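You operate a simulated robot arm through the tools that you are given. There is no shell and no other tool. Be economical: measure what you need, move in short steps, check, and stop when the job is done.

You run a simulated two-armed robot. Do the job below in one go: nothing can be reset, and whatever is moved stays where it is left.

Task
Wind the elevator crank one full turn, pawl out and oil knob open.
Fine: then shut the oil knob and set the pawl in.

It is judged by the outcome, as a careful person would: the job done as asked, and still so three seconds after it is handed in. It fails if anything else is knocked over, pushed out of place, dropped, spilled or broken.

Robot
Two 6-joint arms with two-finger parallel grippers on one trunk, on a base that drives. Base frame: it is fixed to the floor where the robot stands at the start and does not move with it; the origin is under the middle of the robot, x ahead of it, y to its left, z up; the surface under the hand at the start is at about z = 0.26. Lengths are in m, angles in degrees, forces in N, time in s.
The left shoulder is at the start at [-0.077, 0.177, 0.832], the right one opposite. With the tool pointing down near the work surface each hand reaches from about 0.46 to 0.5 m from the robot's upright axis, wherever it stands, measured 20 degrees to its own side. Places, roughly: base bearing grease cup [0.5, 0.2, 0.3]; base flap latch [0.3, -0.4, 0.3]; blue cup bolt [0.6, -0.1, 1.3]; blue tension wheel [0.4, 0, 0.3]; blue wheel lock nut [0.4, -0.1, 0.3]; drawer nut [0.3, -0.7, 0.3]; elevator crank [0.5, 0, 0.8]; gear oil knob [0.5, 0, 0.9]; green cup bolt [0.6, -0.1, 0.9]; grid nut [0.5, -0.7, 1]; lower door nut [0.5, -0.3, 1.2]; orange cup bolt [0.6, -0.1, 0.6]; orange tension wheel [0.4, -0.3, 0.3]; orange wheel lock nut [0.4, -0.2, 0.3]; pawl lever [0.5, -0.2, 0.9]; pipe lever [0.5, -0.1, 0.6]. Payload 1.57 kg a hand.
Tool frame (each hand has its own): the origin (TCP) lies between the finger pads and is the grasp point; the fingertips stand 0.03 m ahead of it; z points along the fingers, y is the line along which they close. Largest opening 0.08 m; finger width 0.017, thickness 0.012; the body of the gripper, 0.04 by 0.082 m, starts 0.08 m behind the TCP.
Orientation is that of the tool frame in the base frame, as a unit quaternion [w, x, y, z]. With the fingers straight down and closing along the base's y, the tool's x points along the base's -x, its y along +y and its z along -z.

Tools
- The arms move only by the tool jog_arm. It takes "left_motion", "right_motion" or both (then of equal length, played together; a hand with none holds still); each is one flat list of numbers, 6 for each row, row after row: the shift along the tool's x, y, z in units of 50 mm (1.0 is 50 mm), then the turn, a rotation vector about the tool's x, y, z in units of 5 degrees (1.0 is 5 degrees). In form: [tx, ty, tz, rx, ry, rz, tx, ty, tz, rx, ry, rz, ...]. A call has 1 to 12 rows; each row shifts and turns the commanded pose from where the row before left it, along the tool's axes as they then stand. "left_grip" and "right_grip" are, for a hand that has rows, the finger opening in m, from 0 to 0.08, set as the call begins (left out, the last holds). A call with a number of a shift or a turn outside -1 to 1 is refused whole. Rows are played at 5 a second. More than 0.05 m and 8.6 degrees between two rows, or a gripper value outside its range, and nothing of the call is played. A pose out of reach is approached as far as the arm can. The call stops where the force on the tool passes 50 N (or 10 N more than at its start, if that is more) or the arm is blocked; 0.2 s more then pass. Each finger travels about 0.072 m/s and halts on what it meets, pressing with about 43 N; the grip force reading is that of the motor and also rises with nothing between the fingers. The clock runs only during rows and for 0.2 s after the last one: add rows that do not move to give the fingers time. The reply holds the time, the measured pose of the TCP, the force on the tool along the base axes, the opening and the grip force, in the units named above and with some noise, with the torque about the TCP (base axes, N m) and any sound that the robot's microphone picked up.
- Cameras (640 x 400 px; columns grow to the right, rows downward): "scene" is now at [0.0429, -0.0164, 1.5629]; the picture's right is [-0.30, -0.95, 0.00], its down [-0.69, 0.21, -0.69] and it looks along [0.66, -0.21, -0.72] (base axes); focal length 248 px, centre (320, 200). "left" rides on the left gripper at [0.072, 0.007, -0.122] in its tool frame; the picture's right is [-0.09, 1.00, 0.00], its down [-0.84, -0.08, -0.54] and it looks along [-0.54, -0.05, 0.84] (tool axes); focal length 238 px, centre (320, 200). "right" rides on the right gripper at [0.072, -0.007, -0.122] in its tool frame; the picture's right is [0.09, 1.00, 0.00], its down [-0.84, 0.08, -0.54] and it looks along [-0.54, 0.05, 0.84] (tool axes); focal length 238 px, centre (320, 200). There is no depth. A picture from a camera that has moved, and an enlarged one, comes with that camera's place and axes in the base frame and with its lens. The place of the scene camera against the robot may be out by one fixed shift of up to 0.018 m in any direction.
- snapshot(camera): a new picture of that camera. The clock stands still meanwhile.
- lift_body(by): slides the trunk up (or, below 0, down) by that many m; the arms and the scene camera ride with it, the base frame stays. It gives what a move gives, with no picture.
- steer(legs): drives the robot by 1 to 6 legs, each [ahead, left, turn to the left] in m, m and degrees, along the robot's own axes; the way and the turn of a leg run together, so that a leg with both is an arc; at most 1.5 m and 180 degrees a leg. The arms and the cameras ride along, it lands a little off, and it stops where it bumps. It gives what a move gives.
- turn_head(pan, tilt): turns the head with the scene camera to pan (to the left, within 143 degrees either way) and tilt (down, from -29 to 69), counted from straight ahead of the robot. It gives what a move gives.
- zoom(camera, box): a new picture of the part [left, top, right, bottom] of that camera's present view, enlarged. The clock stands still meanwhile.
- close_job(): hands the job in; it is judged then, once.

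Go step by step. Nothing tells you exact positions but the pictures and the camera data: compare them with the known pose of the tool, close in by small moves and look again before you grip or let go. The budget is 120 turns and 100 pictures, counting those below and the enlarged ones. Unless the task says otherwise, let go and move clear before handing in.

The tools are called after ">>>" as a command line: name --argument value ..., lists and objects as JSON in quotes. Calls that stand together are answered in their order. jog_arm: Moves the arms, as the interface text tells. Its arguments: {"type":"object","properties":{"left_motion":{"type":"array","items":{"type":"number"}},"left_grip":{"type":"number"},"right_motion":{"type":"array","items":{"type":"number"}},"right_grip":{"type":"number"}},"required":[]} The other tools are called the same way: lift_body (by) slides the trunk up or down; steer (legs) drives the base; turn_head (pan, tilt) turns the head that bears the scene camera; snapshot (camera) takes a picture; zoom (camera, box) takes an enlarged picture of a part of a camera's view; close_job () hands the job in.

At the start:

```text
time_s: 0.0
left_eef_pos: [0.346, 0.0554, 1.2897]
left_orientation: [0.0, 0.0, 1.0, 0.0]
left_ft_force: [-0.1, -0.6, -0.2]
left_moment: [0.0, 0.02, 0.0]
left_grip_width: 0.0801
left_finger_force: 0.0
right_eef_pos: [0.3842, -0.2836, 1.2323]
right_orientation: [0.0, 0.0, 1.0, 0.0]
right_ft_force: [0.9, 0.8, 0.7]
right_moment: [0.03, -0.01, 0.02]
right_grip_width: 0.0798
right_finger_force: 0.1
trunk travel left (down, up): [-0.275, 0.053]
robot x, y, heading: [-0.0001, -0.0004, 0.1]
head pan, tilt: [-17.2, 46.1]
```

scene: 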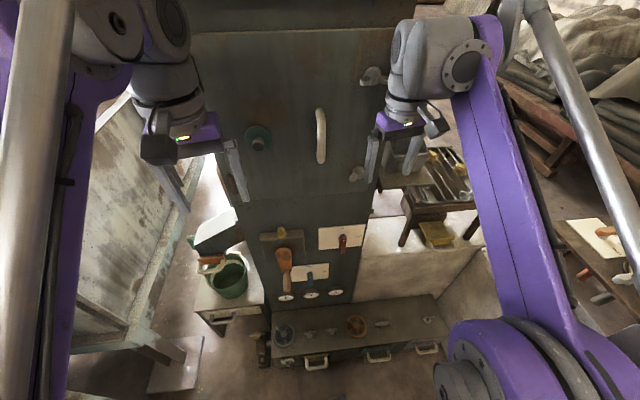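
right: 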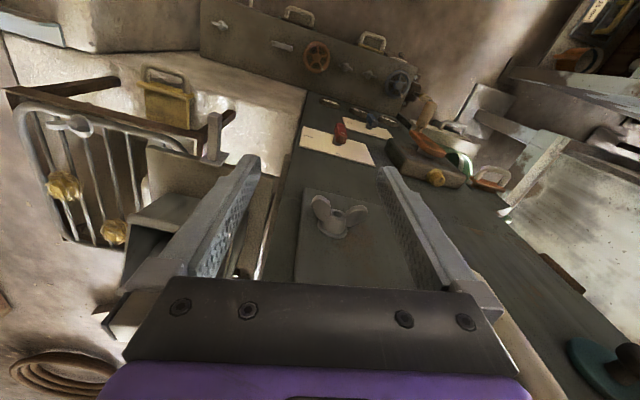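
left: 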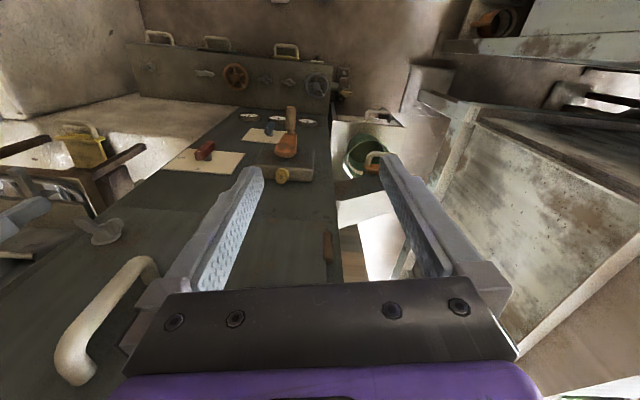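

The column in front carries the gearbox with a yellow knob, the orange-handled crank and a red lever on a white plate. I'll look closer before moving.

>>> zoom --camera "scene" --box '[230, 200, 390, 310]'

>>> zoom --camera "left" --box '[160, 80, 360, 205]'

>>> zoom --camera "right" --box '[280, 70, 520, 220]'

```text
3.64 times, centred on (310, 255) of scene
camera zoom: at [0.0429, -0.0164, 1.5629], right [-0.3, -0.95, 0.0], down [-0.69, 0.21, -0.69], along [0.66, -0.21, -0.72], focal length 900 px, centre (356, 0)
```

zoom: 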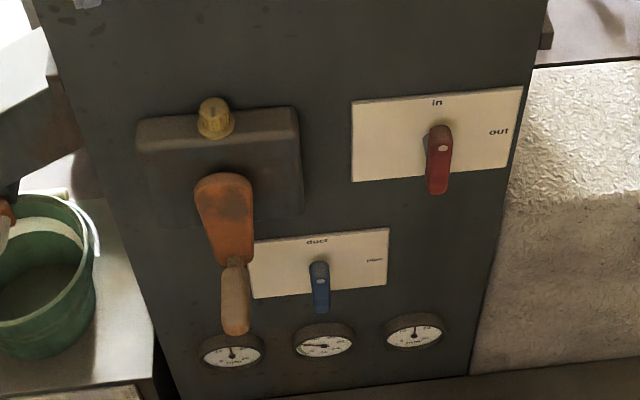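

```text
3.20 times, centred on (260, 142) of left
camera zoom: at [0.2738, 0.0612, 1.4119], right [0.09, 1.0, 0.0], down [0.84, -0.08, 0.54], along [0.54, -0.05, -0.84], focal length 763 px, centre (512, 384)
```

zoom: 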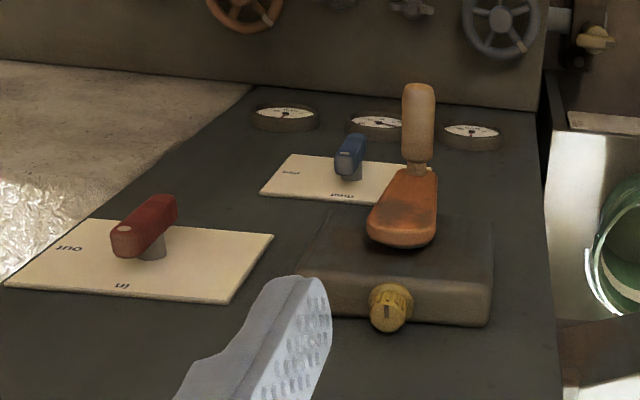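

```text
2.67 times, centred on (400, 145) of right
camera zoom: at [0.3119, -0.291, 1.3535], right [-0.09, 1.0, 0.0], down [0.84, 0.08, 0.54], along [0.54, 0.05, -0.84], focal length 636 px, centre (107, 347)
```

zoom: 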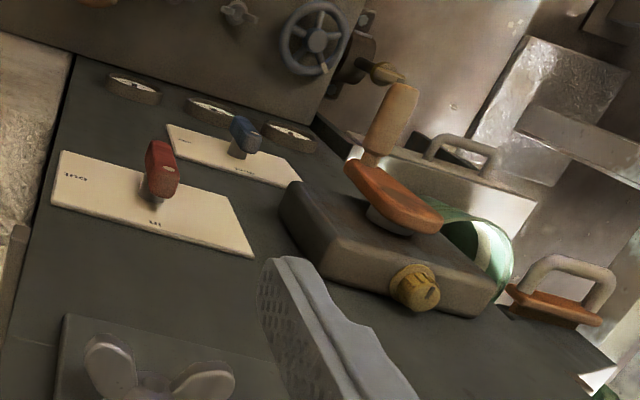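

The orange crank hangs down with its wooden grip pointing at me. The yellow knob sits on top of the gearbox, and the red pawl lever has labels "in" (top) and "out" (right). I'll zoom in on markings.

>>> zoom --camera "scene" --box '[256, 218, 312, 253]'

>>> zoom --camera "scene" --box '[312, 218, 368, 253]'

>>> zoom --camera "left" --box '[260, 130, 324, 190]'

```text
11.43 times, centred on (284, 236) of scene
camera zoom: at [0.0429, -0.0164, 1.5629], right [-0.3, -0.95, 0.0], down [-0.69, 0.21, -0.69], along [0.66, -0.21, -0.72], focal length 2828 px, centre (731, -206)
```

zoom: 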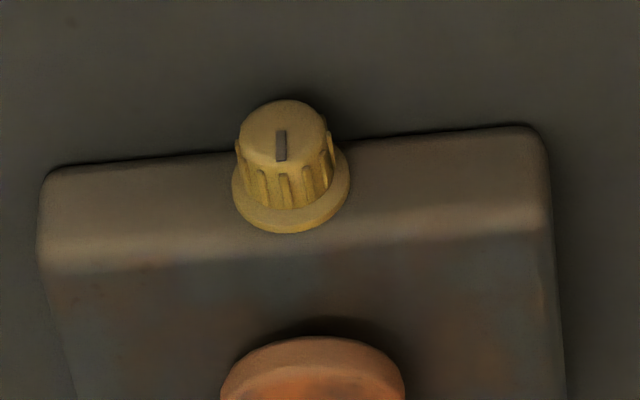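

```text
11.43 times, centred on (340, 236) of scene
camera zoom: at [0.0429, -0.0164, 1.5629], right [-0.3, -0.95, 0.0], down [-0.69, 0.21, -0.69], along [0.66, -0.21, -0.72], focal length 2828 px, centre (91, -206)
```

zoom: 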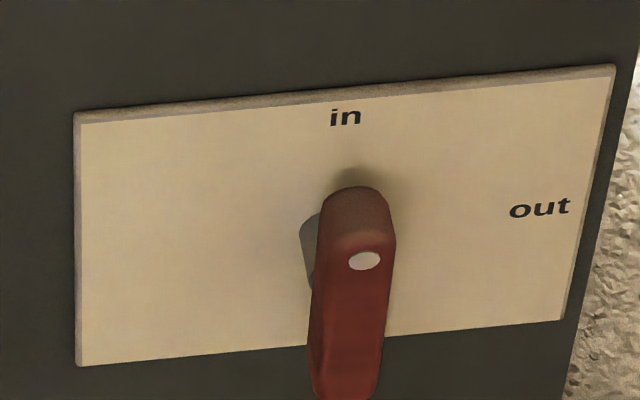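

```text
6.67 times, centred on (292, 160) of left
camera zoom: at [0.2738, 0.0612, 1.4119], right [0.09, 1.0, 0.0], down [0.84, -0.08, 0.54], along [0.54, -0.05, -0.84], focal length 1589 px, centre (507, 467)
```

zoom: 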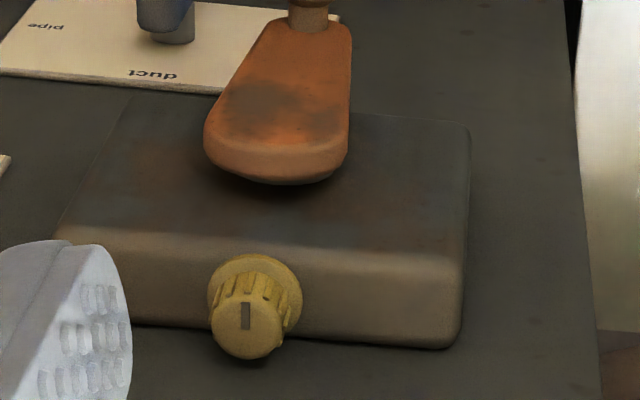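

Lever's white dot is at its upper end, so the pawl is "in" now at about (0.44, -0.22, 0.90). I estimate the knob top at (0.485, -0.04, 0.99), the crank grip at x 0.39–0.445, z 0.81, and the wall at x ≈ 0.50. I'll turn the hands toward the wall, moving away from it first.

>>> jog_arm --right_motion '[0.3, 0, 0, 0, -1, 0, 0.3, 0, 0, 0, -1, 0, 0.3, 0, 0, 0, -1, 0, 0.3, 0, 0, 0, -1, 0, 0.3, 0, 0, 0, -1, 0, 0.3, 0, 0, 0, -1, 0, 0.3, 0, 0, 0, -1, 0, 0.3, 0, 0, 0, -1, 0, 0.3, 0, 0, 0, -1, 0, 0.3, 0, 0, 0, -1, 0, 0.3, 0, 0, 0, -1, 0, 0.3, 0, 0, 0, -1, 0]' --left_motion '[0.2, 0, 0, 0, -1, 0, 0.2, 0, 0, 0, -1, 0, 0.2, 0, 0, 0, -1, 0, 0.2, 0, 0, 0, -1, 0, 0.2, 0, 0, 0, -1, 0, 0.2, 0, 0, 0, -1, 0, 0.2, 0, 0, 0, -1, 0, 0.2, 0, 0, 0, -1, 0, 0.2, 0, 0, 0, -1, 0, 0, 0, 0, 0, 0, 0, 0, 0, 0, 0, 0, 0, 0, 0, 0, 0, 0, 0]'

```text
time_s: 2.7
left_eef_pos: [0.2639, 0.0548, 1.2597]
left_orientation: [0.383, -0.001, 0.924, -0.001]
left_ft_force: [0.2, 0.0, 0.8]
left_moment: [0.04, 0.03, -0.02]
left_grip_width: 0.0799
left_finger_force: 0.1
right_eef_pos: [0.2604, -0.2483, 1.1608]
right_orientation: [0.496, -0.074, 0.863, 0.059]
right_ft_force: [0.8, -0.4, -0.5]
right_moment: [0.0, 0.01, 0.02]
right_grip_width: 0.0802
right_finger_force: 0.2
right hand out of reach, approached as far as the arm can: row 12
trunk travel left (down, up): [-0.275, 0.053]
robot x, y, heading: [-0.0003, -0.0001, -0.1]
head pan, tilt: [-17.2, 46.1]
stopped in row 12 (right hand): the arm was blocked; the commanded pose is now the measured one
```

The right wrist was too folded close to the body. I'll bring it forward and down, then finish levelling it.

>>> jog_arm --right_motion '[0.49, -0.1, 0.74, 0, 0, 0, 0.49, -0.1, 0.74, 0, 0, 0, 0.49, -0.1, 0.74, 0, 0, 0, 0.49, -0.1, 0.74, 0, 0, 0, 0, 0, 0, 0.31, -0.86, 0.035, 0, 0, 0, 0.31, -0.86, 0.035, 0, 0, 0, 0.31, -0.86, 0.035, 0, 0, 0, 0.31, -0.86, 0.035, 0, 0, 0, 0.31, -0.86, 0.035, 0, 0, 0, 0.31, -0.86, 0.035, 0, 0, 0, 0.31, -0.86, 0.035]'

>>> snapshot --camera "scene"

>>> snapshot --camera "left"

>>> snapshot --camera "right"

```text
time_s: 5.1
left_eef_pos: [0.2652, 0.0553, 1.2597]
left_orientation: [0.382, 0.0, 0.924, 0.0]
left_ft_force: [0.6, -0.7, -0.2]
left_moment: [0.01, 0.02, -0.01]
left_grip_width: 0.0799
left_finger_force: 0.1
right_eef_pos: [0.3467, -0.2522, 1.0024]
right_orientation: [0.707, 0.002, 0.707, -0.001]
right_ft_force: [-0.8, -0.2, 0.2]
right_moment: [-0.02, -0.02, 0.05]
right_grip_width: 0.0799
right_finger_force: 0.0
trunk travel left (down, up): [-0.275, 0.053]
robot x, y, heading: [0.0011, -0.0019, -0.0]
head pan, tilt: [-17.2, 46.1]
```

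```text
90 pictures are left
camera scene: at [0.0443, -0.0171, 1.5629], right [-0.3, -0.96, 0.0], down [-0.69, 0.21, -0.69], along [0.66, -0.21, -0.72], focal length 248 px, centre (320, 200)
```

scene: 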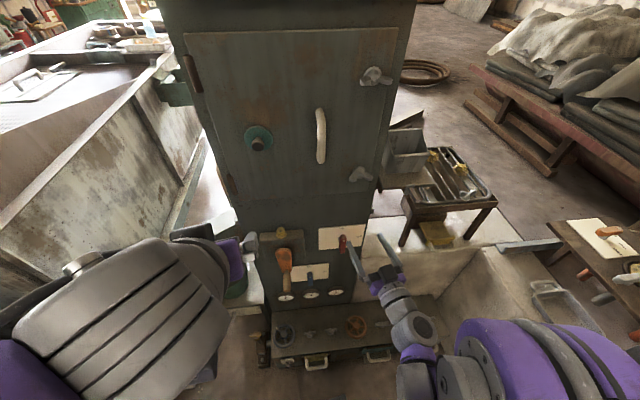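

```text
89 pictures are left
camera left: at [0.1271, 0.0612, 1.2947], right [0.07, 1.0, 0.07], down [0.21, -0.08, 0.97], along [0.98, -0.05, -0.21], focal length 238 px, centre (320, 200)
```

left: 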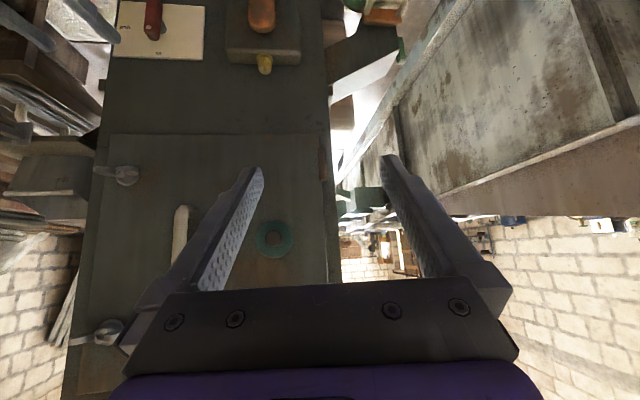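

```text
88 pictures are left
camera right: at [0.2251, -0.2601, 0.9296], right [0.0, 1.0, -0.09], down [-0.54, 0.08, 0.84], along [0.84, 0.05, 0.54], focal length 238 px, centre (320, 200)
```

right: 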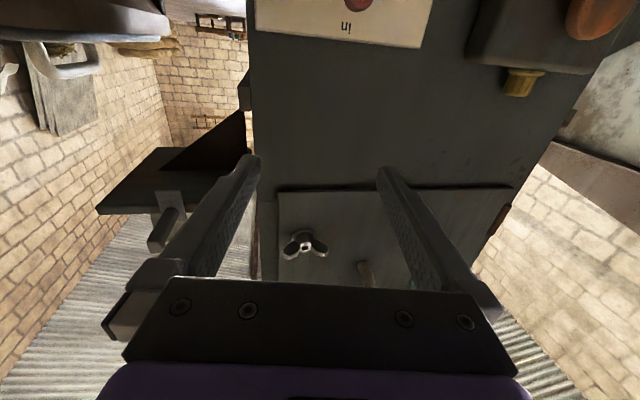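

The right hand is level. I'll lower it in front of the pawl lever, stopping short, and look.

>>> jog_arm --right_motion '[0.7, 0.2, 0, 0, 0, 0, 0.7, 0.2, 0, 0, 0, 0, 0.7, 0.22, 0, 0, 0, 0]'

>>> snapshot --camera "right"

>>> zoom --camera "scene" --box '[240, 210, 400, 310]'

>>> zoom --camera "left" --box '[90, 0, 330, 100]'

```text
time_s: 5.9
left_eef_pos: [0.2641, 0.0554, 1.2603]
left_orientation: [0.383, 0.0, 0.924, 0.0]
left_ft_force: [-0.5, -1.0, 0.2]
left_moment: [0.0, 0.01, 0.03]
left_grip_width: 0.0802
left_finger_force: 0.0
right_eef_pos: [0.3543, -0.2291, 0.9985]
right_orientation: [0.707, 0.001, 0.707, -0.001]
right_ft_force: [0.5, -0.3, 0.2]
right_moment: [0.03, 0.02, 0.0]
right_grip_width: 0.0799
right_finger_force: 0.1
right hand out of reach, approached as far as the arm can: row 1, 2, 3
trunk travel left (down, up): [-0.275, 0.053]
robot x, y, heading: [-0.0016, 0.0007, 0.2]
head pan, tilt: [-17.2, 46.1]
```

```text
87 pictures are left
camera right: at [0.2327, -0.2358, 0.9275], right [0.0, 1.0, -0.09], down [-0.54, 0.08, 0.84], along [0.84, 0.05, 0.54], focal length 238 px, centre (320, 200)
```

right: 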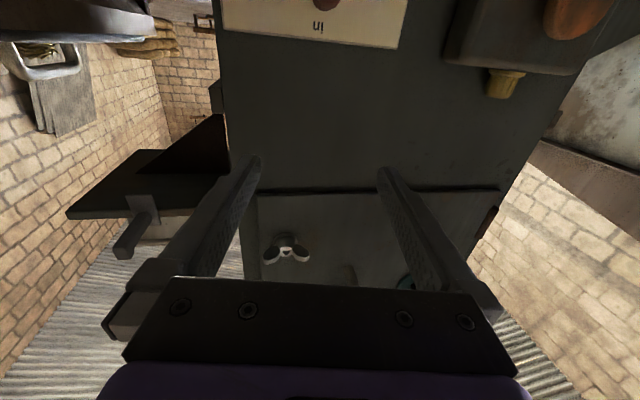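

```text
4.00 times, centred on (320, 260) of scene
camera zoom: at [0.0429, -0.0163, 1.5629], right [-0.3, -0.96, 0.0], down [-0.69, 0.21, -0.69], along [0.66, -0.21, -0.72], focal length 990 px, centre (320, -40)
```

zoom: 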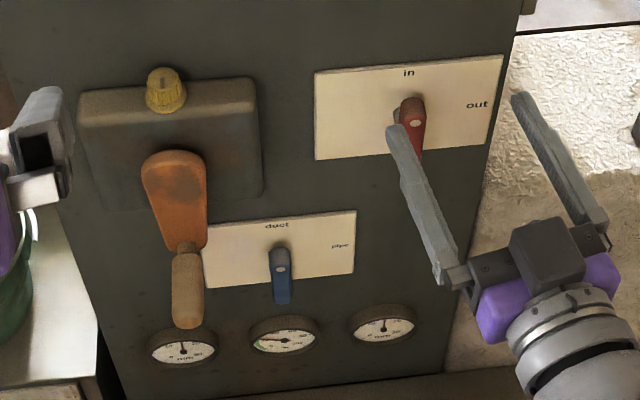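

```text
2.67 times, centred on (210, 50) of left
camera zoom: at [0.1259, 0.0619, 1.2947], right [0.07, 1.0, 0.06], down [0.21, -0.08, 0.98], along [0.98, -0.05, -0.21], focal length 636 px, centre (613, 600)
```

zoom: 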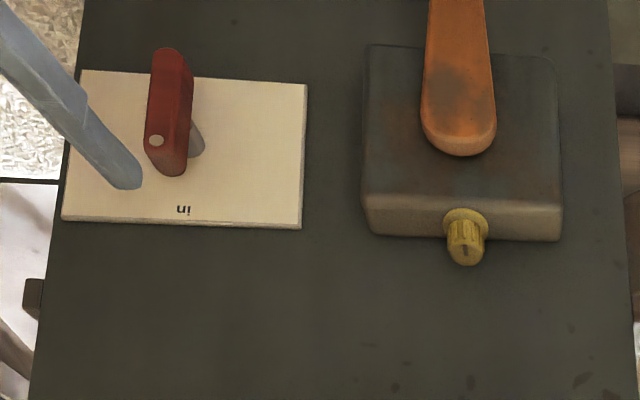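

The right arm is too folded to go lower from here. I'll back the base off 0.2 m so the arms work at a better distance.

>>> steer --legs '[[-0.2, 0, 0]]'

```text
time_s: 7.5
left_eef_pos: [0.058, 0.0562, 1.2601]
left_orientation: [0.382, 0.0, 0.924, -0.001]
left_ft_force: [0.0, -0.2, 0.3]
left_moment: [-0.07, 0.01, 0.0]
left_grip_width: 0.0799
left_finger_force: 0.1
right_eef_pos: [0.1495, -0.2296, 1.0002]
right_orientation: [0.707, 0.0, 0.708, 0.0]
right_ft_force: [-0.2, 0.0, 0.4]
right_moment: [-0.02, -0.03, 0.0]
right_grip_width: 0.0802
right_finger_force: 0.1
trunk travel left (down, up): [-0.275, 0.053]
robot x, y, heading: [-0.2057, 0.0029, -0.2]
head pan, tilt: [-17.2, 46.1]
```

Now extend the right hand toward the lever, stopping well short.

>>> jog_arm --right_motion '[0, 0, 0.9, 0, 0, 0, 0, 0, 0.9, 0, 0, 0, 0, 0, 0.9, 0, 0, 0, 0.7, 0, 0, 0, 0, 0, 0.7, 0, 0, 0, 0, 0, 0.7, 0, 0, 0, 0, 0]'

>>> snapshot --camera "right"

>>> snapshot --camera "scene"

```text
time_s: 8.9
left_eef_pos: [0.0592, 0.0541, 1.2592]
left_orientation: [0.383, 0.001, 0.924, -0.001]
left_ft_force: [0.1, -0.7, 0.1]
left_moment: [0.0, -0.02, -0.01]
left_grip_width: 0.0801
left_finger_force: 0.1
right_eef_pos: [0.309, -0.2327, 0.9217]
right_orientation: [0.706, 0.001, 0.708, -0.001]
right_ft_force: [0.1, -0.2, 0.0]
right_moment: [-0.01, 0.01, -0.02]
right_grip_width: 0.0801
right_finger_force: 0.1
right hand out of reach, approached as far as the arm can: row 5, 6
trunk travel left (down, up): [-0.275, 0.053]
robot x, y, heading: [-0.2042, -0.0009, -0.3]
head pan, tilt: [-17.2, 46.1]
```

```text
84 pictures are left
camera right: at [0.187, -0.2383, 0.8499], right [0.0, 1.0, -0.09], down [-0.54, 0.08, 0.84], along [0.84, 0.05, 0.54], focal length 238 px, centre (320, 200)
```

right: 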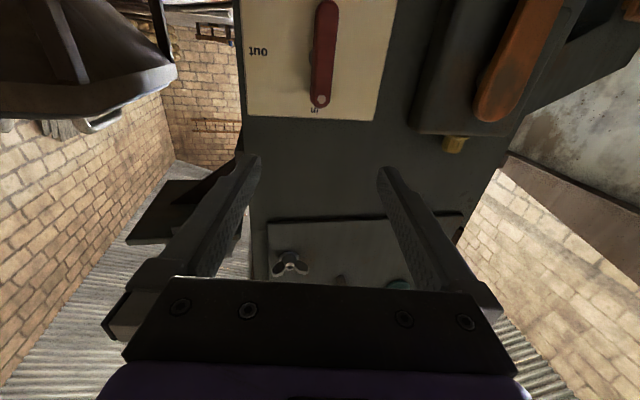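

```text
83 pictures are left
camera scene: at [-0.1611, -0.0166, 1.5629], right [-0.3, -0.96, 0.0], down [-0.69, 0.21, -0.69], along [0.66, -0.21, -0.72], focal length 248 px, centre (320, 200)
```

scene: 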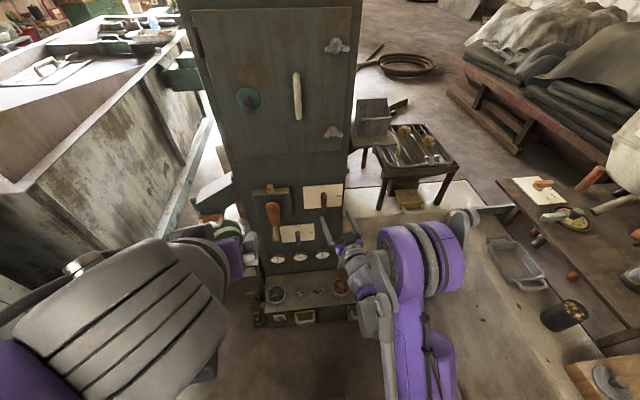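

Right view gives a better fix: pawl pivot at about y = -0.236, z = 0.86, and the bar runs z 0.82–0.90. I'll lower the trunk so the arms can reach that height.

>>> lift_body --by -0.12

>>> snapshot --camera "right"

>>> snapshot --camera "scene"

```text
time_s: 10.4
left_eef_pos: [0.0582, 0.0554, 1.139]
left_orientation: [0.382, -0.001, 0.924, 0.0]
left_ft_force: [-0.1, 1.1, -0.3]
left_moment: [0.0, -0.05, -0.03]
left_grip_width: 0.0801
left_finger_force: 0.1
right_eef_pos: [0.3085, -0.2317, 0.8023]
right_orientation: [0.707, 0.0, 0.707, 0.0]
right_ft_force: [0.2, 0.6, -0.6]
right_moment: [-0.01, -0.01, 0.02]
right_grip_width: 0.0803
right_finger_force: 0.1
trunk travel left (down, up): [-0.155, 0.173]
robot x, y, heading: [-0.2042, -0.002, 0.1]
head pan, tilt: [-17.2, 46.1]
```

```text
82 pictures are left
camera right: at [0.1857, -0.2393, 0.7303], right [0.0, 1.0, -0.09], down [-0.54, 0.08, 0.84], along [0.84, 0.05, 0.54], focal length 238 px, centre (320, 200)
```

right: 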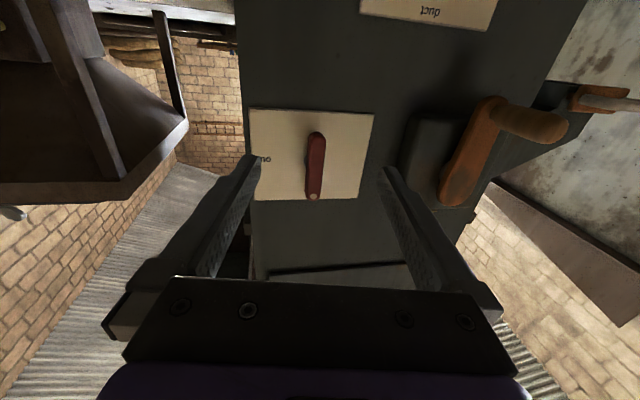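

```text
81 pictures are left
camera scene: at [-0.1542, -0.0165, 1.4428], right [-0.3, -0.96, 0.0], down [-0.69, 0.21, -0.69], along [0.66, -0.21, -0.72], focal length 248 px, centre (320, 200)
```

scene: 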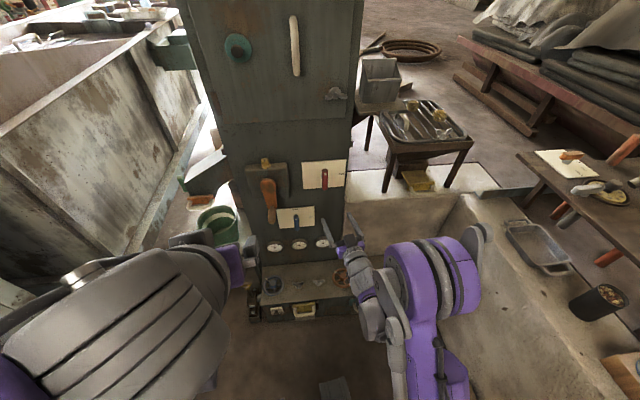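

Two views triangulate well: dot at (0.445, -0.234, 0.893), bar centre z ≈ 0.856. Moving in front of it.

>>> jog_arm --right_motion '[-0.54, -0.02, 0, 0, 0, 0, -0.54, -0.02, 0, 0, 0, 0, 0, 0, 0.7, 0, 0, 0, 0, 0, 0.7, 0, 0, 0]' --right_grip 0.06

>>> snapshot --camera "right"

>>> zoom --camera "scene" --box '[230, 140, 390, 240]'

```text
time_s: 11.4
left_eef_pos: [0.0595, 0.0561, 1.1392]
left_orientation: [0.382, -0.001, 0.924, 0.0]
left_ft_force: [-0.5, -0.9, -0.7]
left_moment: [0.0, -0.01, -0.01]
left_grip_width: 0.0796
left_finger_force: 0.0
right_eef_pos: [0.3766, -0.235, 0.8562]
right_orientation: [0.707, 0.0, 0.707, 0.0]
right_ft_force: [-0.5, 0.2, -0.3]
right_moment: [-0.03, 0.06, 0.03]
right_grip_width: 0.0599
right_finger_force: 0.1
trunk travel left (down, up): [-0.155, 0.173]
robot x, y, heading: [-0.2056, 0.0014, -0.1]
head pan, tilt: [-17.2, 46.1]
```

```text
80 pictures are left
camera right: at [0.2549, -0.2412, 0.7844], right [0.0, 1.0, -0.09], down [-0.54, 0.08, 0.84], along [0.84, 0.05, 0.54], focal length 238 px, centre (320, 200)
```

right: 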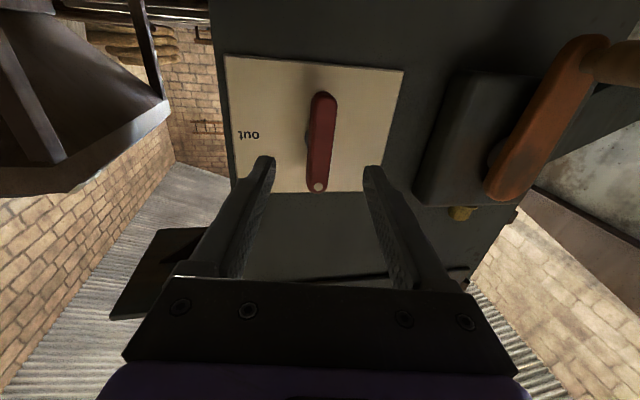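

```text
4.00 times, centred on (310, 190) of scene
camera zoom: at [-0.1539, -0.0164, 1.4428], right [-0.3, -0.96, 0.0], down [-0.69, 0.21, -0.69], along [0.66, -0.21, -0.72], focal length 990 px, centre (360, 240)
```

zoom: 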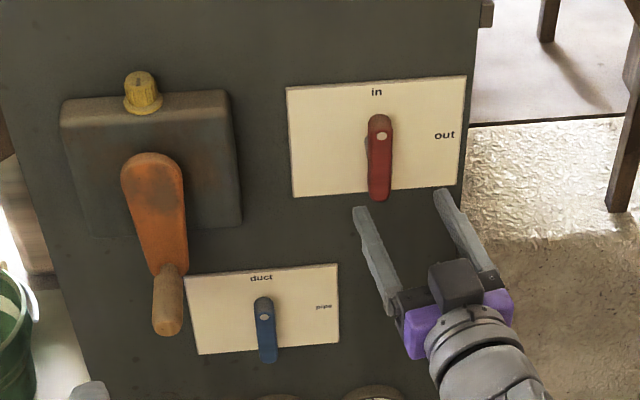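

Aligned. Advance so the fingers straddle the lever, then close gently.

>>> jog_arm --right_motion '[0, 0, 0.4, 0, 0, 0, 0, 0, 0.4, 0, 0, 0, 0, 0, 0.4, 0, 0, 0]'

>>> snapshot --camera "right"

```text
time_s: 12.2
left_eef_pos: [0.0597, 0.0554, 1.14]
left_orientation: [0.383, 0.0, 0.924, 0.0]
left_ft_force: [0.1, -0.5, -0.5]
left_moment: [-0.01, -0.02, -0.01]
left_grip_width: 0.08
left_finger_force: 0.1
right_eef_pos: [0.4367, -0.2358, 0.8564]
right_orientation: [0.706, 0.0, 0.708, 0.0]
right_ft_force: [1.0, 0.3, -0.4]
right_moment: [0.0, 0.01, -0.01]
right_grip_width: 0.0599
right_finger_force: 0.0
trunk travel left (down, up): [-0.155, 0.173]
robot x, y, heading: [-0.204, -0.0017, 0.1]
head pan, tilt: [-17.2, 46.1]
```

```text
78 pictures are left
camera right: at [0.3159, -0.2425, 0.7843], right [0.0, 1.0, -0.09], down [-0.54, 0.08, 0.84], along [0.84, 0.05, 0.54], focal length 238 px, centre (320, 200)
```

right: 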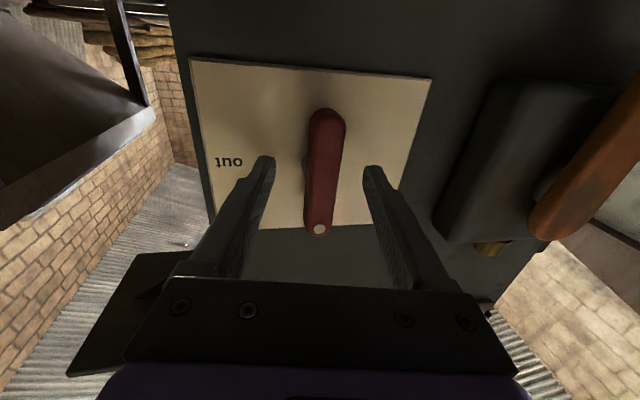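

Fingers straddle the bar. Closing.

>>> jog_arm --right_motion '[0, 0, 0, 0, 0, 0, 0, 0, 0, 0, 0, 0, 0, 0, 0, 0, 0, 0, 0, 0, 0, 0, 0, 0]' --right_grip 0.01

```text
time_s: 13.2
left_eef_pos: [0.0589, 0.0558, 1.1398]
left_orientation: [0.383, -0.001, 0.924, 0.0]
left_ft_force: [0.2, 0.4, 0.0]
left_moment: [0.0, 0.02, 0.0]
left_grip_width: 0.0799
left_finger_force: 0.1
right_eef_pos: [0.437, -0.2345, 0.8578]
right_orientation: [0.707, -0.001, 0.708, 0.0]
right_ft_force: [-3.2, 9.3, -4.1]
right_moment: [0.08, -0.17, -0.41]
right_grip_width: 0.0228
right_finger_force: 35.8
trunk travel left (down, up): [-0.155, 0.173]
robot x, y, heading: [-0.2028, -0.0011, -0.2]
head pan, tilt: [-17.2, 46.1]
```

Gripped at 23 mm. Turn clockwise (toward "out") with small steps.

>>> jog_arm --right_motion '[0, 0.04, 0, 0, 0, 1, 0, 0, 0, 0, 0, 1, 0, 0, 0, 0, 0, 1, 0, 0, 0, 0, 0, 1]'

>>> zoom --camera "scene" --box '[230, 140, 390, 240]'

```text
time_s: 14.2
left_eef_pos: [0.0573, 0.0555, 1.1404]
left_orientation: [0.383, 0.0, 0.924, 0.0]
left_ft_force: [0.5, 0.0, -0.5]
left_moment: [-0.01, -0.01, 0.01]
left_grip_width: 0.0799
left_finger_force: 0.2
right_eef_pos: [0.4369, -0.2337, 0.8567]
right_orientation: [0.696, 0.123, 0.696, 0.123]
right_ft_force: [-5.9, 2.3, 3.0]
right_moment: [-0.14, -0.55, -0.67]
right_grip_width: 0.0226
right_finger_force: 35.5
trunk travel left (down, up): [-0.155, 0.173]
robot x, y, heading: [-0.2057, -0.0006, -0.1]
head pan, tilt: [-17.2, 46.1]
```

```text
4.00 times, centred on (310, 190) of scene
camera zoom: at [-0.1553, -0.0162, 1.4429], right [-0.3, -0.96, 0.0], down [-0.69, 0.21, -0.69], along [0.66, -0.21, -0.72], focal length 990 px, centre (360, 240)
```

zoom: 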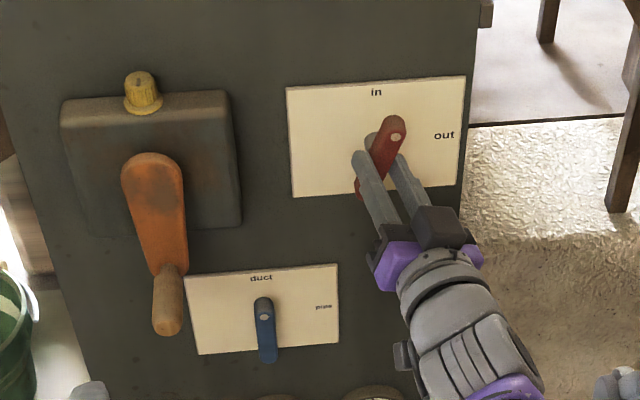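

It turns clockwise cleanly about its middle. Continuing toward 90°.

>>> jog_arm --right_motion '[0, 0, 0, 0, 0, 1, 0, 0, 0, 0, 0, 1, 0, 0, 0, 0, 0, 1, 0, 0, 0, 0, 0, 1, 0, 0, 0, 0, 0, 1, 0, 0, 0, 0, 0, 1, 0, 0, 0, 0, 0, 1, 0, 0, 0, 0, 0, 1, 0, 0, 0, 0, 0, 1, 0, 0, 0, 0, 0, 1]'

>>> zoom --camera "scene" --box '[230, 140, 390, 240]'

```text
time_s: 16.4
left_eef_pos: [0.0564, 0.0561, 1.1397]
left_orientation: [0.384, 0.0, 0.923, -0.001]
left_ft_force: [0.4, 0.1, 0.6]
left_moment: [0.0, 0.01, 0.02]
left_grip_width: 0.0801
left_finger_force: 0.1
right_eef_pos: [0.4368, -0.2315, 0.8593]
right_orientation: [0.58, 0.405, 0.579, 0.406]
right_ft_force: [-7.0, 7.9, 16.7]
right_moment: [0.02, -0.02, -0.16]
right_grip_width: 0.0209
right_finger_force: 34.1
trunk travel left (down, up): [-0.155, 0.173]
robot x, y, heading: [-0.2028, 0.0031, 0.0]
head pan, tilt: [-17.2, 46.1]
```

```text
4.00 times, centred on (310, 190) of scene
camera zoom: at [-0.157, -0.0146, 1.4429], right [-0.3, -0.96, 0.0], down [-0.69, 0.21, -0.7], along [0.66, -0.21, -0.72], focal length 990 px, centre (360, 240)
```

zoom: 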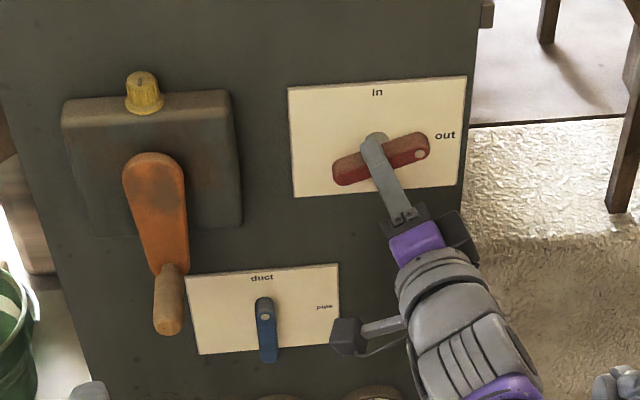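

About 20° to go. Continue with a slight upward correction.

>>> jog_arm --right_motion '[0, 0.04, 0, 0, 0, 1, 0, 0, 0, 0, 0, 1, 0, 0, 0, 0, 0, 1, 0, 0, 0, 0, 0, 1]'

>>> zoom --camera "scene" --box '[230, 140, 390, 240]'

```text
time_s: 17.4
left_eef_pos: [0.0572, 0.0567, 1.1407]
left_orientation: [0.384, -0.001, 0.923, 0.0]
left_ft_force: [-0.5, -0.7, -0.8]
left_moment: [0.0, 0.01, 0.04]
left_grip_width: 0.08
left_finger_force: 0.0
right_eef_pos: [0.437, -0.2296, 0.8606]
right_orientation: [0.501, 0.5, 0.499, 0.5]
right_ft_force: [-2.2, 7.7, 15.3]
right_moment: [-0.07, -0.51, 0.36]
right_grip_width: 0.0199
right_finger_force: 33.3
trunk travel left (down, up): [-0.155, 0.173]
robot x, y, heading: [-0.2034, -0.0007, 0.0]
head pan, tilt: [-17.2, 46.1]
```

```text
4.00 times, centred on (310, 190) of scene
camera zoom: at [-0.1561, -0.0149, 1.4429], right [-0.3, -0.96, 0.0], down [-0.69, 0.21, -0.69], along [0.66, -0.21, -0.72], focal length 990 px, centre (360, 240)
```

zoom: 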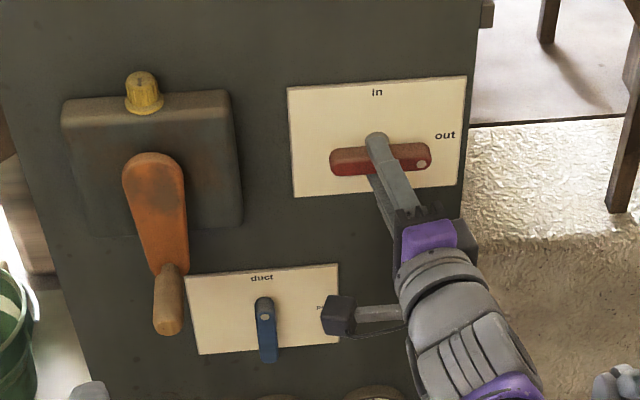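

The lever is level, dot toward "out". Release and back off, then inspect.

>>> jog_arm --right_motion '[0, 0, 0, 0, 0, 0, 0, 0, 0, 0, 0, 0, 0, 0, 0, 0, 0, 0, 0, 0, -0.6, 0, 0, 0, 0, 0, -0.6, 0, 0, 0, 0, 0, -0.6, 0, 0, 0, 0, 0, -0.6, 0, 0, 0]' --right_grip 0.06

>>> zoom --camera "right" --box '[160, 0, 480, 200]'

>>> zoom --camera "scene" --box '[230, 140, 390, 240]'

```text
time_s: 19.0
left_eef_pos: [0.0583, 0.055, 1.1395]
left_orientation: [0.382, 0.0, 0.924, 0.0]
left_ft_force: [0.0, -0.7, 0.6]
left_moment: [-0.01, -0.01, 0.0]
left_grip_width: 0.0802
left_finger_force: 0.0
right_eef_pos: [0.318, -0.2328, 0.8597]
right_orientation: [0.5, 0.501, 0.501, 0.498]
right_ft_force: [-0.5, 0.5, 0.2]
right_moment: [0.03, 0.0, 0.02]
right_grip_width: 0.0602
right_finger_force: 0.1
trunk travel left (down, up): [-0.155, 0.173]
robot x, y, heading: [-0.2072, -0.0004, 0.1]
head pan, tilt: [-17.2, 46.1]
```

```text
2.00 times, centred on (320, 100) of right
camera zoom: at [0.197, -0.1604, 0.8516], right [0.0, 0.09, 1.0], down [-0.54, -0.84, 0.08], along [0.84, -0.54, 0.05], focal length 477 px, centre (320, 400)
```

zoom: 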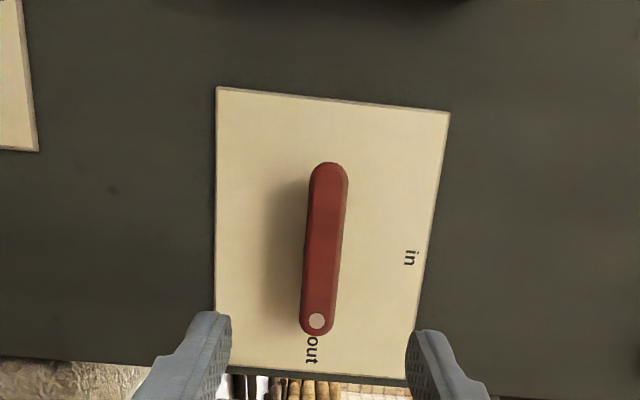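

```text
4.00 times, centred on (310, 190) of scene
camera zoom: at [-0.1548, -0.0164, 1.4428], right [-0.3, -0.96, 0.0], down [-0.69, 0.21, -0.69], along [0.66, -0.21, -0.72], focal length 990 px, centre (360, 240)
```

zoom: 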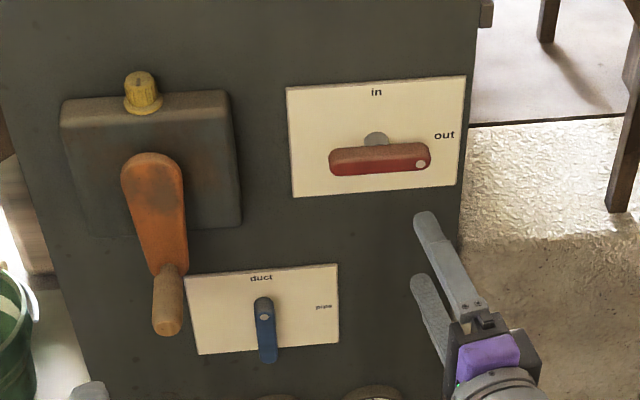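

Pawl is out. The right hand stays parked with that roll but draws back and aside; the left hand approaches above the oil knob, tilted 45°.

>>> jog_arm --left_motion '[-0.44, -0.29, 0.77, 0, 0, 0, -0.44, -0.29, 0.77, 0, 0, 0, -0.44, -0.29, 0.77, 0, 0, 0, -0.44, -0.29, 0.77, 0, 0, 0, -0.44, -0.29, 0.77, 0, 0, 0, -0.44, -0.29, 0.77, 0, 0, 0, -0.44, -0.29, 0.77, 0, 0, 0]' --right_motion '[-0.3, 0, -0.2, 0, 0, 0, -0.3, 0, -0.2, 0, 0, 0, -0.3, 0, -0.2, 0, 0, 0, -0.3, 0, -0.2, 0, 0, 0, -0.3, 0, -0.2, 0, 0, 0, 0, 0, 0, 0, 0, 0, 0, 0, 0, 0, 0, 0]'

>>> snapshot --camera "left"

>>> snapshot --camera "scene"

```text
time_s: 20.6
left_eef_pos: [0.3598, -0.0456, 1.0575]
left_orientation: [0.383, 0.0, 0.924, 0.0]
left_ft_force: [0.0, 0.8, -0.3]
left_moment: [0.03, -0.01, -0.04]
left_grip_width: 0.0803
left_finger_force: 0.1
right_eef_pos: [0.2692, -0.3073, 0.8587]
right_orientation: [0.5, 0.501, 0.5, 0.499]
right_ft_force: [-0.1, -0.5, -0.3]
right_moment: [-0.01, -0.02, 0.04]
right_grip_width: 0.0602
right_finger_force: 0.1
trunk travel left (down, up): [-0.155, 0.173]
robot x, y, heading: [-0.2066, 0.0004, -0.2]
head pan, tilt: [-17.2, 46.1]
```

```text
72 pictures are left
camera left: at [0.2231, -0.0393, 1.093], right [0.06, 1.0, 0.07], down [0.21, -0.08, 0.97], along [0.98, -0.05, -0.21], focal length 238 px, centre (320, 200)
```

left: 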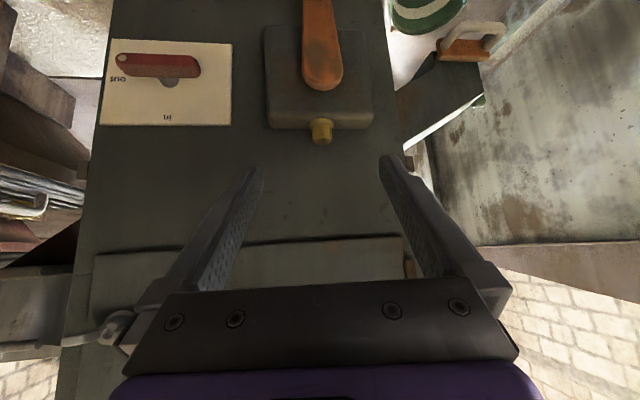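

```text
71 pictures are left
camera scene: at [-0.153, -0.0171, 1.4427], right [-0.3, -0.96, 0.0], down [-0.69, 0.21, -0.69], along [0.66, -0.2, -0.72], focal length 248 px, centre (320, 200)
```

scene: 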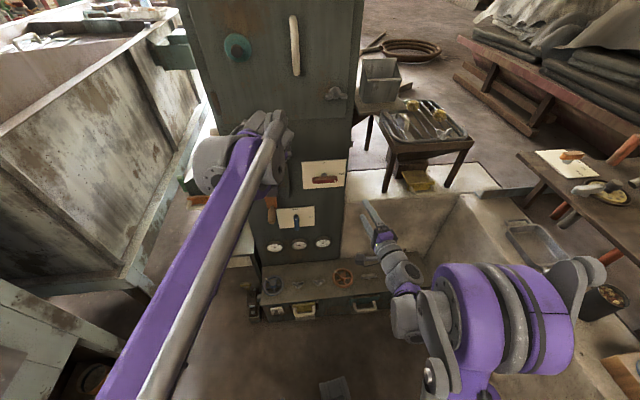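

Combining the views, the knob is at about (0.502, -0.046), top z ≈ 0.955, and the wall is nearer x = 0.52. I'll yaw the left hand to approach from its left side, so there is room to turn counter-clockwise.

>>> jog_arm --left_motion '[0, 0, 0, 0.707, 0, 0.707, 0, 0, 0, 0.707, 0, 0.707, 0, 0, 0, 0.707, 0, 0.707, 0, 0, 0, 0.707, 0, 0.707, 0, 0, 0, 0.707, 0, 0.707, 0, 0, 0, 0.707, 0, 0.707, 0, 0, 0, 0.707, 0, 0.707, 0, 0, 0, 0.707, 0, 0.707, 0.04, 0.61, 0.535, 0, 0, 0, 0.04, 0.61, 0.535, 0, 0, 0, 0.04, 0.61, 0.535, 0, 0, 0]' --left_grip 0.05

>>> snapshot --camera "left"

>>> zoom --camera "scene" --box '[220, 100, 380, 200]'

```text
time_s: 23.0
left_eef_pos: [0.4553, -0.0081, 0.996]
left_orientation: [0.36, 0.315, 0.869, -0.13]
left_ft_force: [0.3, 0.5, 0.2]
left_moment: [-0.01, 0.01, 0.01]
left_grip_width: 0.0502
left_finger_force: 0.0
right_eef_pos: [0.2684, -0.307, 0.8587]
right_orientation: [0.5, 0.5, 0.5, 0.499]
right_ft_force: [-0.2, -0.4, -0.2]
right_moment: [0.03, -0.02, 0.05]
right_grip_width: 0.0599
right_finger_force: 0.1
trunk travel left (down, up): [-0.155, 0.173]
robot x, y, heading: [-0.2035, -0.002, 0.1]
head pan, tilt: [-17.2, 46.1]
```

```text
70 pictures are left
camera left: at [0.3543, 0.084, 1.0317], right [0.69, 0.72, 0.06], down [0.11, -0.19, 0.97], along [0.72, -0.66, -0.21], focal length 238 px, centre (320, 200)
```

left: 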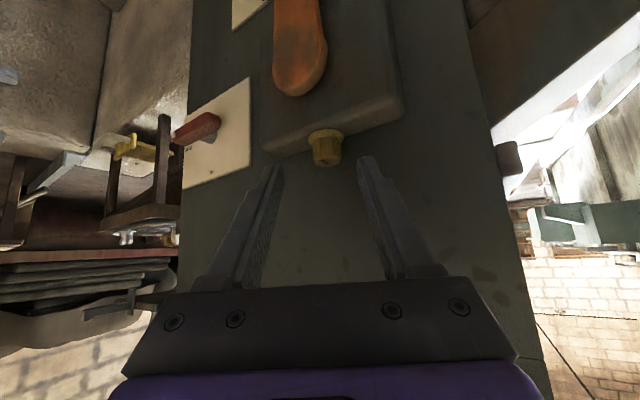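

```text
4.00 times, centred on (300, 150) of scene
camera zoom: at [-0.1531, -0.0162, 1.4427], right [-0.3, -0.96, 0.0], down [-0.69, 0.21, -0.69], along [0.66, -0.21, -0.72], focal length 990 px, centre (400, 400)
```

zoom: 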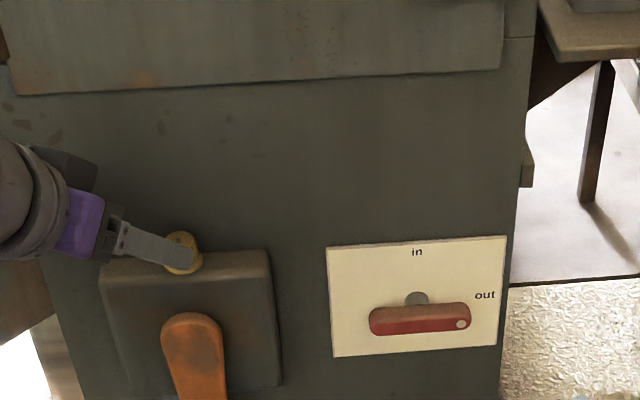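

Knob lies on the approach axis about 73 mm ahead, about 4 mm to the tool's +y. Advancing 55 mm.

>>> jog_arm --left_motion '[0, 0.09, 0.37, 0, 0, 0, 0, 0, 0.37, 0, 0, 0, 0, 0, 0.36, 0, 0, 0]'

>>> snapshot --camera "left"

>>> zoom --camera "scene" --box '[230, 120, 310, 170]'

```text
time_s: 23.8
left_eef_pos: [0.4874, -0.0292, 0.9582]
left_orientation: [0.361, 0.314, 0.868, -0.129]
left_ft_force: [-3.0, 2.3, 3.3]
left_moment: [0.06, -0.09, 0.16]
left_grip_width: 0.0494
left_finger_force: 0.0
right_eef_pos: [0.268, -0.3076, 0.8585]
right_orientation: [0.501, 0.5, 0.5, 0.5]
right_ft_force: [-0.1, 0.3, 0.0]
right_moment: [-0.02, -0.01, 0.02]
right_grip_width: 0.06
right_finger_force: 0.1
trunk travel left (down, up): [-0.155, 0.173]
robot x, y, heading: [-0.2067, -0.0012, 0.2]
head pan, tilt: [-17.2, 46.1]
```

```text
68 pictures are left
camera left: at [0.3863, 0.063, 0.9936], right [0.69, 0.72, 0.07], down [0.11, -0.19, 0.98], along [0.72, -0.66, -0.21], focal length 238 px, centre (320, 200)
```

left: 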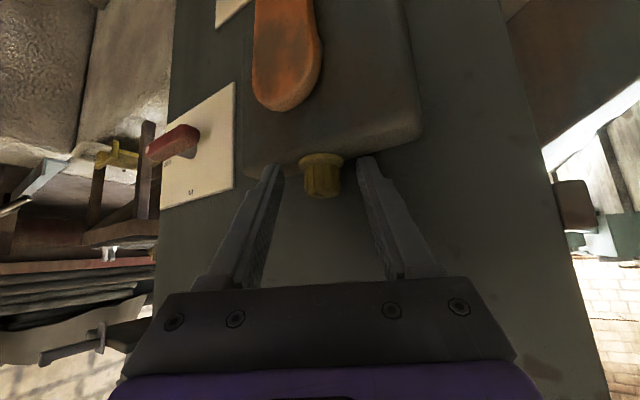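

```text
8.00 times, centred on (270, 145) of scene
camera zoom: at [-0.1557, -0.0159, 1.4429], right [-0.3, -0.96, 0.0], down [-0.69, 0.21, -0.69], along [0.66, -0.21, -0.72], focal length 1980 px, centre (720, 640)
```

zoom: 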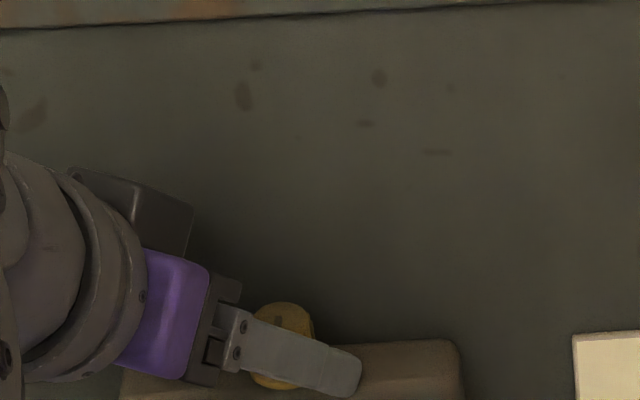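

The outer fingertip just touches the wall; closing will free it. Closing on the knob.

>>> jog_arm --left_motion '[0, 0, -0.04, 0, 0, 0, 0, 0, 0, 0, 0, 0, 0, 0, 0, 0, 0, 0, 0, 0, 0, 0, 0, 0]' --left_grip 0.01

>>> zoom --camera "left" --box '[220, 110, 420, 235]'

```text
time_s: 24.8
left_eef_pos: [0.4886, -0.0302, 0.9593]
left_orientation: [0.36, 0.316, 0.868, -0.131]
left_ft_force: [6.9, -0.6, -7.3]
left_moment: [-0.05, -0.16, 0.08]
left_grip_width: 0.0232
left_finger_force: 35.5
right_eef_pos: [0.2698, -0.3079, 0.8591]
right_orientation: [0.5, 0.501, 0.5, 0.498]
right_ft_force: [0.6, 0.6, 0.0]
right_moment: [0.01, 0.0, 0.0]
right_grip_width: 0.0599
right_finger_force: 0.0
trunk travel left (down, up): [-0.155, 0.173]
robot x, y, heading: [-0.2036, -0.0004, -0.1]
head pan, tilt: [-17.2, 46.1]
```

```text
3.20 times, centred on (320, 172) of left
camera zoom: at [0.388, 0.0629, 0.9934], right [0.69, 0.72, 0.06], down [0.11, -0.19, 0.97], along [0.72, -0.66, -0.21], focal length 763 px, centre (320, 288)
```

zoom: 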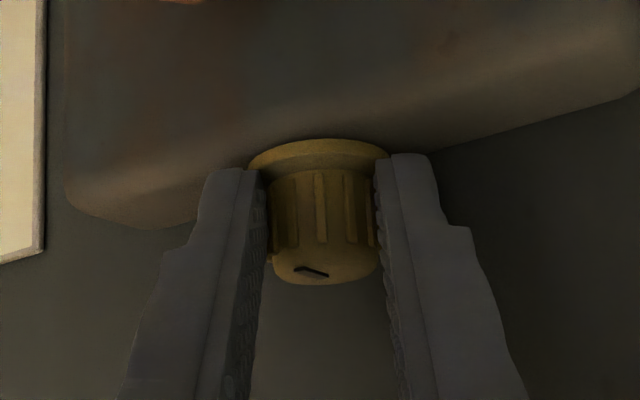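

Good grip on the knob. Try turning counter-clockwise 20° and feel.

>>> jog_arm --left_motion '[0, -0.024, 0, -0.707, 0, -0.707, 0, -0.024, 0, -0.707, 0, -0.707, 0, -0.024, 0, -0.707, 0, -0.707, 0, -0.024, 0, -0.707, 0, -0.707]'

>>> zoom --camera "left" --box '[220, 110, 420, 235]'

```text
time_s: 25.8
left_eef_pos: [0.4844, -0.038, 0.9598]
left_orientation: [0.376, 0.161, 0.91, -0.066]
left_ft_force: [-11.7, -8.8, -13.4]
left_moment: [0.15, 0.54, -0.86]
left_grip_width: 0.0229
left_finger_force: 35.0
right_eef_pos: [0.2688, -0.3083, 0.8591]
right_orientation: [0.5, 0.501, 0.5, 0.499]
right_ft_force: [-0.5, -0.6, 1.1]
right_moment: [0.02, 0.01, -0.05]
right_grip_width: 0.06
right_finger_force: 0.1
trunk travel left (down, up): [-0.155, 0.173]
robot x, y, heading: [-0.2062, 0.0022, 0.0]
head pan, tilt: [-17.2, 46.1]
```

```text
3.20 times, centred on (320, 172) of left
camera zoom: at [0.3581, 0.0161, 0.9947], right [0.4, 0.91, 0.06], down [0.17, -0.14, 0.97], along [0.9, -0.38, -0.21], focal length 763 px, centre (320, 288)
```

zoom: 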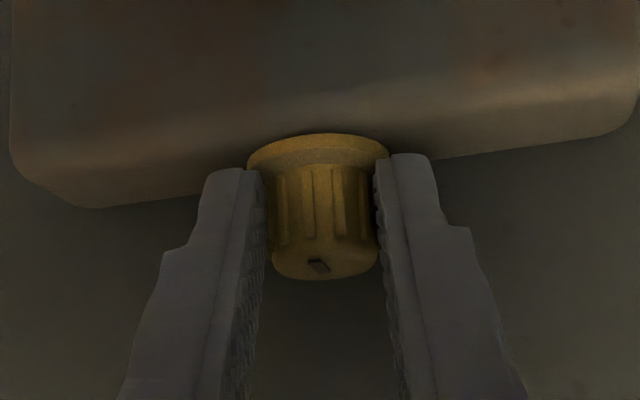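

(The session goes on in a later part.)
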